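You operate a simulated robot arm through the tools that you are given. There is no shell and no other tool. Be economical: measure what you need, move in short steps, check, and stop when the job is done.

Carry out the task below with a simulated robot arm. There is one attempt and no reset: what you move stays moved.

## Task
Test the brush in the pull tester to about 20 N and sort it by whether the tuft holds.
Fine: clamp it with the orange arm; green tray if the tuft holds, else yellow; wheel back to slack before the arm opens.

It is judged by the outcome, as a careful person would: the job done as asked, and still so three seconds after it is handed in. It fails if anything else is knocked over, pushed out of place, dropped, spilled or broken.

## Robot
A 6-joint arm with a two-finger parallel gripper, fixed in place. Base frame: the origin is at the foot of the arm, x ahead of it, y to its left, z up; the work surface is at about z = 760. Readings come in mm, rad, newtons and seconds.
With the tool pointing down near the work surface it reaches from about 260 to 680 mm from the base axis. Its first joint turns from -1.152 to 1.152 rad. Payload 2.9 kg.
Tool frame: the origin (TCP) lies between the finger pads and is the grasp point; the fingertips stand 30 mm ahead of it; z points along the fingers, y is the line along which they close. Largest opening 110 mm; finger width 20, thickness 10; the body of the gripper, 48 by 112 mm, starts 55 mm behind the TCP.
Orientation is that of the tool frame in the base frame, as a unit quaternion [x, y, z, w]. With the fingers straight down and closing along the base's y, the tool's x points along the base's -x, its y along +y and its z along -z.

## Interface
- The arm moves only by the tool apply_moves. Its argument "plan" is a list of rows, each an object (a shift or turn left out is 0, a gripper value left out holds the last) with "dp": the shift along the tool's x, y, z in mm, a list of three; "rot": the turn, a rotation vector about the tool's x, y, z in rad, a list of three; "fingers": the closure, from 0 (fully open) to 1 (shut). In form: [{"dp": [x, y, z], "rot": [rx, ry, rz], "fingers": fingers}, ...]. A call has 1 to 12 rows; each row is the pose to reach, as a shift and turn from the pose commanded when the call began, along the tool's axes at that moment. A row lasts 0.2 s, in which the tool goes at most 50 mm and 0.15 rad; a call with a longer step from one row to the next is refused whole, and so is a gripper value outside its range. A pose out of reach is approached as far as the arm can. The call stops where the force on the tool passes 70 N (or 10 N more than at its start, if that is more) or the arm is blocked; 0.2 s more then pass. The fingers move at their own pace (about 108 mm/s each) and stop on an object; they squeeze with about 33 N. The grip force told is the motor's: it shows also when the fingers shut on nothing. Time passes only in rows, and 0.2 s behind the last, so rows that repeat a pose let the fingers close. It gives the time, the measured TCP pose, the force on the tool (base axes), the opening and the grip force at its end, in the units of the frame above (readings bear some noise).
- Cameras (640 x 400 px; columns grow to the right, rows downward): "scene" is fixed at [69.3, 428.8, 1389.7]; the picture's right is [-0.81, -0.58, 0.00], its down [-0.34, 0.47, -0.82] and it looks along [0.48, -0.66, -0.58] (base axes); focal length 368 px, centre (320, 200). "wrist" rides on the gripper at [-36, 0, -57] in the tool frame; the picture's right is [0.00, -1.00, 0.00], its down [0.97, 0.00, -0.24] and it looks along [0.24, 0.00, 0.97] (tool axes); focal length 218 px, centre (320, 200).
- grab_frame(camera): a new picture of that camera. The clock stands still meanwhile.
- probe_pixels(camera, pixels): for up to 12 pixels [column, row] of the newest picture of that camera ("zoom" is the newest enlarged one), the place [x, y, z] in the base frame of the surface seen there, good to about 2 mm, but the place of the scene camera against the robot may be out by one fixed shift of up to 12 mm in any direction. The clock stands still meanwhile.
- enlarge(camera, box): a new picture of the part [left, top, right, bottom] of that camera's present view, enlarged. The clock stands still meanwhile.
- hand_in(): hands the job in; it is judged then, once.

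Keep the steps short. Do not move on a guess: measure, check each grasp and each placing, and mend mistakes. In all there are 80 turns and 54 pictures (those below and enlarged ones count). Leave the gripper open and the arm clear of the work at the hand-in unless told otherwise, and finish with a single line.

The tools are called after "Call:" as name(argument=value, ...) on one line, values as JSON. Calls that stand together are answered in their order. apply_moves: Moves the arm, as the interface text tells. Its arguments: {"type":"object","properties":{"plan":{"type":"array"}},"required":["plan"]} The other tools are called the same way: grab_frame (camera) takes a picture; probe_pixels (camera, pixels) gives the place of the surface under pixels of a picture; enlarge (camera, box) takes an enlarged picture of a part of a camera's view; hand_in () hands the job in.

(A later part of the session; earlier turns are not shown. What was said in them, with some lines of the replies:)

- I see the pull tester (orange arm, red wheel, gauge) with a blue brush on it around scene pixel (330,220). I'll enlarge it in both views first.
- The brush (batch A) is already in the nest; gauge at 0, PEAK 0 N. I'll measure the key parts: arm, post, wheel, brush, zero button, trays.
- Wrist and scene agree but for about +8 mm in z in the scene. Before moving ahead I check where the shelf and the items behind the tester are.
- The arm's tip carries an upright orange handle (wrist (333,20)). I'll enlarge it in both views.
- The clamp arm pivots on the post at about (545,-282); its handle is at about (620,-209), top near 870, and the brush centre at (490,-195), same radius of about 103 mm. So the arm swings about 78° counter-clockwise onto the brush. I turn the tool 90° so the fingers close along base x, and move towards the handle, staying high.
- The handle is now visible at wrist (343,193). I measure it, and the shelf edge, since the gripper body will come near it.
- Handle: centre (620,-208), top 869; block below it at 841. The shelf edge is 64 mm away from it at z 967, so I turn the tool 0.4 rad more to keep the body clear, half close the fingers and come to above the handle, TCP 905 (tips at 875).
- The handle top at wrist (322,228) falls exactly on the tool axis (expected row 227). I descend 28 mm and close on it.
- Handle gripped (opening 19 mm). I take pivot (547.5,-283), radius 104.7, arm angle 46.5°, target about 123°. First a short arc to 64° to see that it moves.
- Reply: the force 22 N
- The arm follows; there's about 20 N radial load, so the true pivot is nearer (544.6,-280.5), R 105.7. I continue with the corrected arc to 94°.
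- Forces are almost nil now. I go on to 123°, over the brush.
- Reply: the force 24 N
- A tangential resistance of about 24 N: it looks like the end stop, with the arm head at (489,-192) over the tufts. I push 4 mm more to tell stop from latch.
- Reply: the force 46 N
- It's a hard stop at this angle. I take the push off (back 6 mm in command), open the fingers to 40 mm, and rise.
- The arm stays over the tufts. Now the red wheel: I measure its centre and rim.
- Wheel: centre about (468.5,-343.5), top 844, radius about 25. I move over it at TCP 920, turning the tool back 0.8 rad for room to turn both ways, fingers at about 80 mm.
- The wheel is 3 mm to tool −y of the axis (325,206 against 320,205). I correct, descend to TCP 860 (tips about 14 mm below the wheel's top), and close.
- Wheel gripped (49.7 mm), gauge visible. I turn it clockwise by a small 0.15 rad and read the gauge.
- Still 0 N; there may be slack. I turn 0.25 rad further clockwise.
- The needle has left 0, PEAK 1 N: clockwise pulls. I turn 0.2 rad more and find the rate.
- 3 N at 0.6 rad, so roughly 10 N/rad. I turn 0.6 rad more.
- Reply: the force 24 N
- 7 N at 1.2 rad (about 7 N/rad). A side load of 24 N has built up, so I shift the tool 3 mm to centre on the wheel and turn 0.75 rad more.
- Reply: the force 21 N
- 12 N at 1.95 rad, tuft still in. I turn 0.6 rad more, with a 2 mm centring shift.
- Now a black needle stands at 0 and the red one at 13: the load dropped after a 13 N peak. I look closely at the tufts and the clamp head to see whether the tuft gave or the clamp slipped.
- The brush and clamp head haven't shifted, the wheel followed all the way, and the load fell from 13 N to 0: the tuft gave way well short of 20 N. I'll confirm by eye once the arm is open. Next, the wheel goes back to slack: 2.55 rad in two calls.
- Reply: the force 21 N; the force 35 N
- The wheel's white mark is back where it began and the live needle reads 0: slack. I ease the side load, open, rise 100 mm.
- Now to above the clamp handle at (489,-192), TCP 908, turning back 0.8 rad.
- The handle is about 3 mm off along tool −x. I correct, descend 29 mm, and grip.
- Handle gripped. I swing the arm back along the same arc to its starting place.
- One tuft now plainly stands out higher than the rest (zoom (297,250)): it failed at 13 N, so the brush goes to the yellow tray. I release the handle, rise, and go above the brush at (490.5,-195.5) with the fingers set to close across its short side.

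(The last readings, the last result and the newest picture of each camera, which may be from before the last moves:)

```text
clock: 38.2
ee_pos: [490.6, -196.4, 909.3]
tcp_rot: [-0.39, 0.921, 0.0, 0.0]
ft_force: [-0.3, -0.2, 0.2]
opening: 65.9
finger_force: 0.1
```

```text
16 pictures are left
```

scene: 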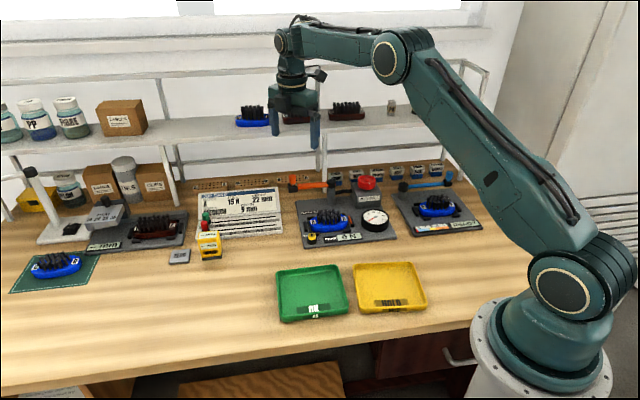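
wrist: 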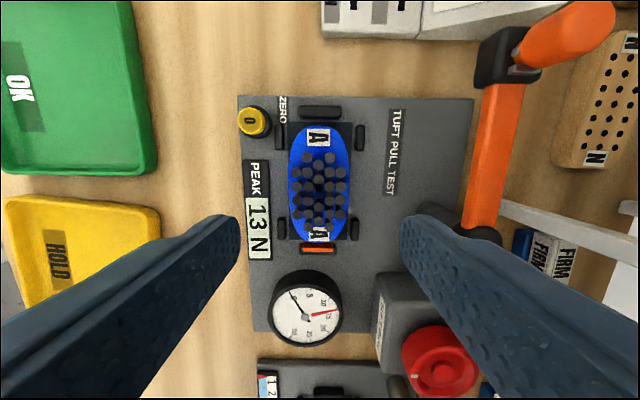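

Well aligned with the brush. I probe its edges and the pads, to set the grasp height and centre, and the tray floor.

Call:
probe_pixels(camera="wrist", pixels=[[291, 185], [348, 185], [318, 137], [318, 233], [280, 135], [360, 135], [282, 228], [355, 228], [318, 185], [370, 185], [318, 112], [318, 250]])

Call:
probe_pixels(camera="wrist", pixels=[[20, 230], [145, 220], [110, 240], [55, 225], [10, 290], [30, 203], [150, 205], [8, 205]])

Call:
enlarge(camera="wrist", box=[240, 90, 400, 270])

```text
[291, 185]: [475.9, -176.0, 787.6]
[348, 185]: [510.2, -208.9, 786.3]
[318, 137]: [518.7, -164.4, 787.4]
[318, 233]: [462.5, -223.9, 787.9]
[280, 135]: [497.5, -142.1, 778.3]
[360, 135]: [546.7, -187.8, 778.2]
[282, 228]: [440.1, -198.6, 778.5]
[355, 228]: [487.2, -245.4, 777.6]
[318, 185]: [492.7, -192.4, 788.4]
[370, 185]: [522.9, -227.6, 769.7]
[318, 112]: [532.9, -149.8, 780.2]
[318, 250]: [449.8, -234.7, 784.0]
```

```text
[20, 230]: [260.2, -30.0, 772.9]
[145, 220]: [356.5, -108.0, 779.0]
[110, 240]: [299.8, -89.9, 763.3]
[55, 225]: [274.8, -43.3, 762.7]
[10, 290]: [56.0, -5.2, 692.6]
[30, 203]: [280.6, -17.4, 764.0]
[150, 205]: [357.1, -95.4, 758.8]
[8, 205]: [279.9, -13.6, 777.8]
```

```text
2.22 times, centred on (320, 180) of wrist
```

zoom: 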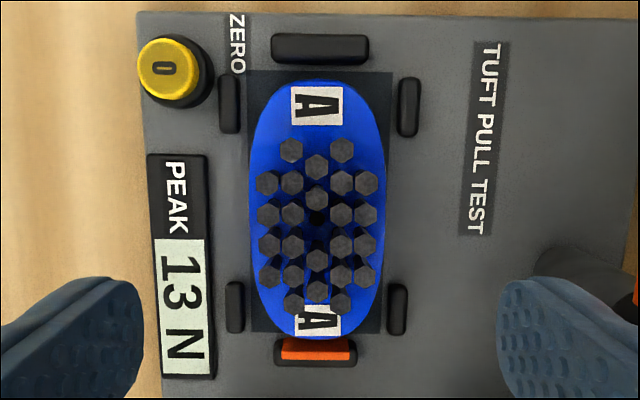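

Call:
probe_pixels(camera="zoom", pixels=[[175, 200], [200, 300], [185, 260], [212, 200], [225, 210], [250, 200], [385, 200], [395, 205]])

```text
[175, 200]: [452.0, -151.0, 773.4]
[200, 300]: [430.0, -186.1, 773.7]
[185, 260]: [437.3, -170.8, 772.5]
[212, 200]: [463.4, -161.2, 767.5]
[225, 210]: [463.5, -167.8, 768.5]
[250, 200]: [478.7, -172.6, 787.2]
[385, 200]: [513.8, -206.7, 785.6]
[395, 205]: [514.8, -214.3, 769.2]
```

PEAK housing tops at 773, pads at 778 stay beside the finger path, body 770–787.5, 48 mm wide, centre (490.8,-194.2). I descend to TCP 805 (tips 775) with 57 mm opening, then close.

Call:
apply_moves(plan=[{"dp": [-1.7, 1.4, 30], "fingers": 0.48}, {"dp": [-1.7, 1.4, 60], "fingers": 0.48}, {"dp": [-1.7, 1.4, 85], "fingers": 0.48}, {"dp": [-1.7, 1.4, 104], "fingers": 0.48}, {"dp": [-1.7, 1.4, 104], "fingers": 0.48}, {"dp": [-1.7, 1.4, 104], "fingers": 1}, {"dp": [-1.7, 1.4, 104], "fingers": 1}, {"dp": [-1.7, 1.4, 104], "fingers": 1}])

Call:
grab_frame(camera="wrist")

```text
clock: 40.0
ee_pos: [491.7, -194.2, 804.9]
tcp_rot: [-0.39, 0.921, 0.0, 0.0]
ft_force: [0.7, -0.8, 0.4]
opening: 50.5
finger_force: 33.1
```

```text
14 pictures are left
```

wrist: 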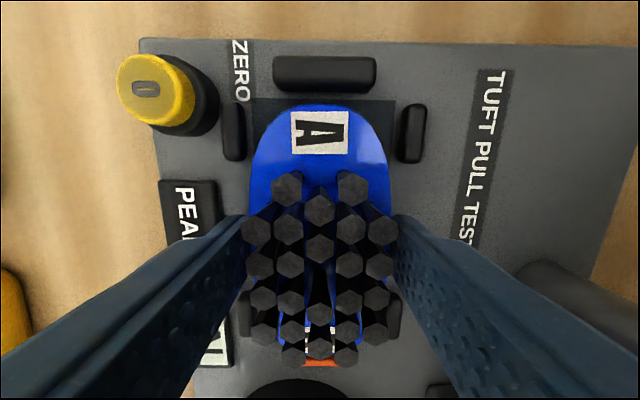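

Gripped at 50.5 mm, 33 N. I lift it 60 mm and check.

Call:
apply_moves(plan=[{"dp": [0, 0, -8], "fingers": 1}, {"dp": [0, 0, -20], "fingers": 1}, {"dp": [0, 0, -40], "fingers": 1}, {"dp": [0, 0, -80], "fingers": 1}, {"dp": [0, 0, -80], "fingers": 1}])

Call:
grab_frame(camera="scene")

```text
clock: 41.2
ee_pos: [491.4, -194.2, 884.8]
tcp_rot: [-0.39, 0.921, 0.0, 0.0]
ft_force: [-0.2, -0.8, -0.7]
opening: 40.6
finger_force: 33.3
```

```text
13 pictures are left
```

scene: 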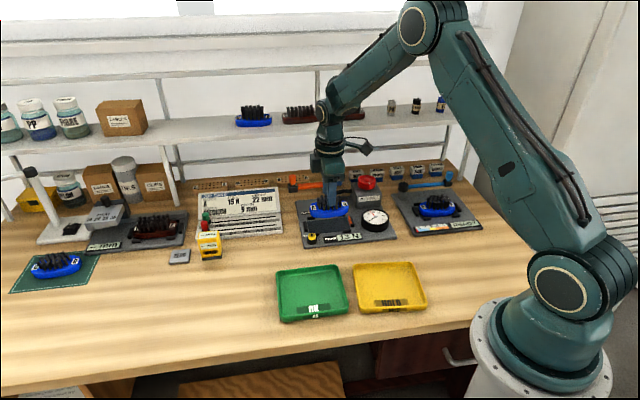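

The opening shrank to 40.6, so the hold has changed. I enlarge to see.

Call:
enlarge(camera="scene", box=[295, 165, 395, 250])

Call:
enlarge(camera="wrist", box=[160, 0, 480, 400])

```text
4.71 times, centred on (345, 208) of scene
```

zoom: 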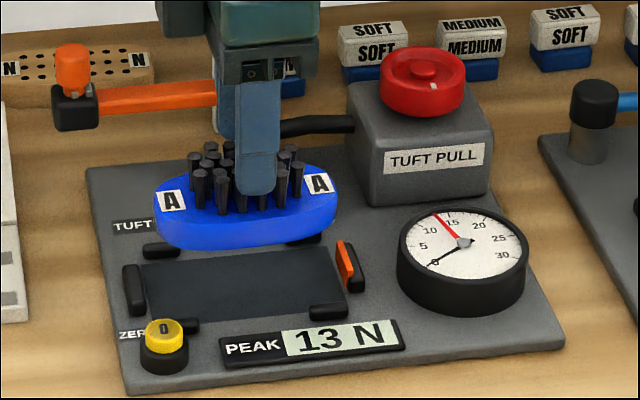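

```text
1.00 times, centred on (320, 200) of wrist
```

zoom: 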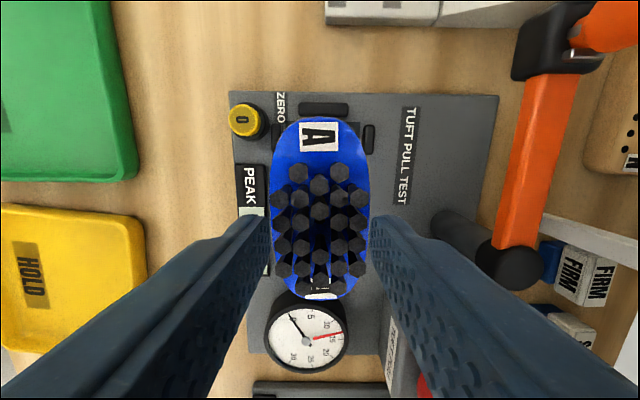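

The fingers slid up off the rounded body and now hold the outer tufts firmly along their length, tips on the body's top; the brush hangs level and steady. I carry it slowly over the yellow tray (centre about (268,-100)) in two legs, checking halfway.

Call:
apply_moves(plan=[{"dp": [4, 10, 0], "fingers": 1}, {"dp": [10, 26, 0], "fingers": 1}, {"dp": [18, 46, 0], "fingers": 1}, {"dp": [26, 68, 0], "fingers": 1}, {"dp": [34, 88, 0], "fingers": 1}, {"dp": [40, 102, 0], "fingers": 1}, {"dp": [44, 113, 0], "fingers": 1}, {"dp": [44, 113, 0], "fingers": 1}])

Call:
grab_frame(camera="wrist")

```text
clock: 43.0
ee_pos: [378.6, -146.6, 884.5]
tcp_rot: [-0.391, 0.921, 0.001, 0.0]
ft_force: [0.3, 1.0, -0.7]
opening: 40.5
finger_force: 33.0
```

```text
10 pictures are left
```

wrist: 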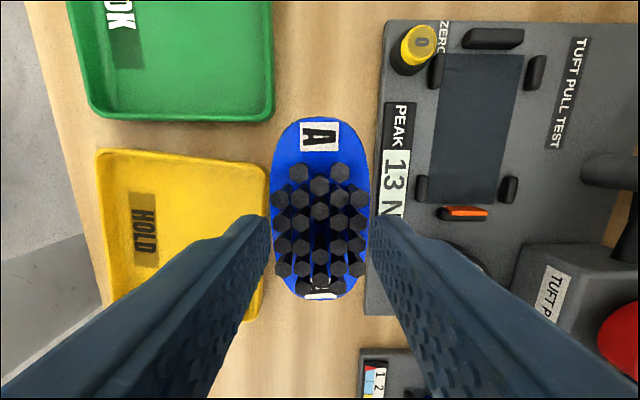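

Steady (40.5 mm). I measure the tray's corners from here.

Call:
probe_pixels(camera="wrist", pixels=[[100, 153], [264, 171], [111, 298], [258, 292], [125, 165], [240, 180], [145, 230], [125, 285], [248, 316]])

```text
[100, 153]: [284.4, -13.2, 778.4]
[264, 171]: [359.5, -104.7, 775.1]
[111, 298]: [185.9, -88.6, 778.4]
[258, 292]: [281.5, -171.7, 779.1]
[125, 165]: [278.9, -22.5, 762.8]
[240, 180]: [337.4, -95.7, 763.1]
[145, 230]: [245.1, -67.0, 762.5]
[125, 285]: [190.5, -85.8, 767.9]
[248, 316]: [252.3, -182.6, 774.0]
```

Tray centre (268,-98.5), floor 763, its edges at 38°. I go on above its centre, turning 0.12 rad to line up, then lower to TCP 830.

Call:
apply_moves(plan=[{"dp": [5, 14, 0], "rot": [0, 0, 0.03], "fingers": 1}, {"dp": [14, 36, 0], "rot": [0, 0, 0.06], "fingers": 1}, {"dp": [24, 62, 0], "rot": [0, 0, 0.12], "fingers": 1}, {"dp": [33, 88, 0], "rot": [0, 0, 0.12], "fingers": 1}, {"dp": [40, 106, 0], "rot": [0, 0, 0.12], "fingers": 1}, {"dp": [42.4, 112.9, 0], "rot": [0, 0, 0.12], "fingers": 1}, {"dp": [42.4, 112.9, 20], "rot": [0, 0, 0.12], "fingers": 1}, {"dp": [42.4, 112.9, 40], "rot": [0, 0, 0.12], "fingers": 1}, {"dp": [42.4, 112.9, 55], "rot": [0, 0, 0.12], "fingers": 1}, {"dp": [42.4, 112.9, 55], "rot": [0, 0, 0.12], "fingers": 1}])

Call:
enlarge(camera="scene", box=[330, 210, 450, 320])

```text
clock: 45.2
ee_pos: [269.1, -98.1, 830.9]
tcp_rot: [-0.333, 0.943, 0.0, 0.002]
ft_force: [-4.5, 1.9, 35.3]
opening: 40.8
finger_force: 32.8
```

```text
3.64 times, centred on (390, 265) of scene
```

zoom: 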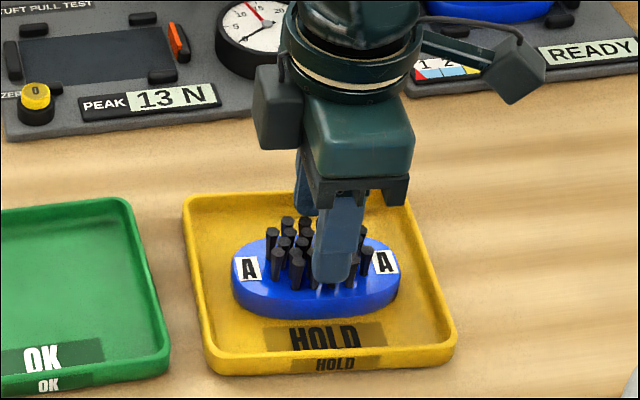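

The brush is already standing on the tray floor (35 N up). I ease off 1.5 mm, open gently, and rise.

Call:
apply_moves(plan=[{"dp": [0, 0, -1.5], "fingers": 1}, {"dp": [0, 0, -1.5], "fingers": 0.5}, {"dp": [0, 0, -1.5], "fingers": 0.42}, {"dp": [0, 0, -1.5], "fingers": 0.42}, {"dp": [0, 0, -20], "fingers": 0.42}, {"dp": [0, 0, -50], "fingers": 0.42}, {"dp": [0, 0, -95], "fingers": 0.3}, {"dp": [0, 0, -140], "fingers": 0}, {"dp": [0, 0, -180], "fingers": 0}])

Call:
grab_frame(camera="scene")

Call:
enlarge(camera="scene", box=[270, 165, 440, 320])

```text
clock: 47.2
ee_pos: [268.0, -97.6, 1009.5]
tcp_rot: [-0.334, 0.943, 0.0, 0.0]
ft_force: [-0.7, -0.9, 0.0]
opening: 110.1
finger_force: 0.1
```

```text
8 pictures are left
```

scene: 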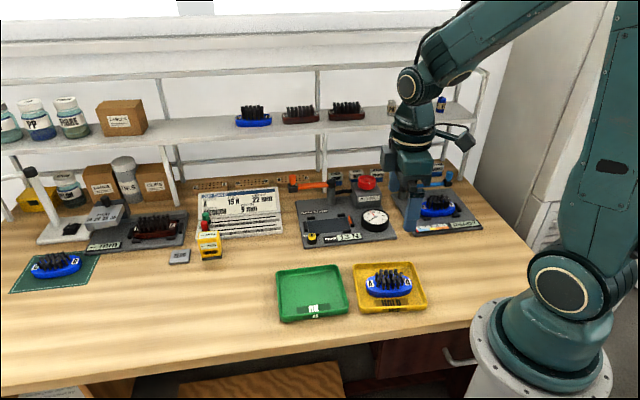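

```text
2.58 times, centred on (355, 242) of scene
```

zoom: 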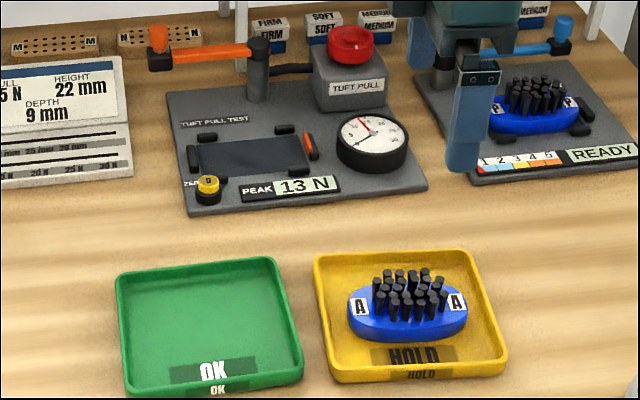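

The brush lies flat in the yellow tray. The clamp arm is back at its start, the wheel is at slack, and nothing else has moved. The gripper is open and high above the work, so I hand in.

Call:
hand_in()

```text
The job is handed in.
```

The tuft pulled out at about 13 N, short of 20 N, so the brush is in the yellow tray; the wheel went back to slack before the arm opened, and the fingers slid from the body to the tufts during the lift, so I carried it by its tufts.
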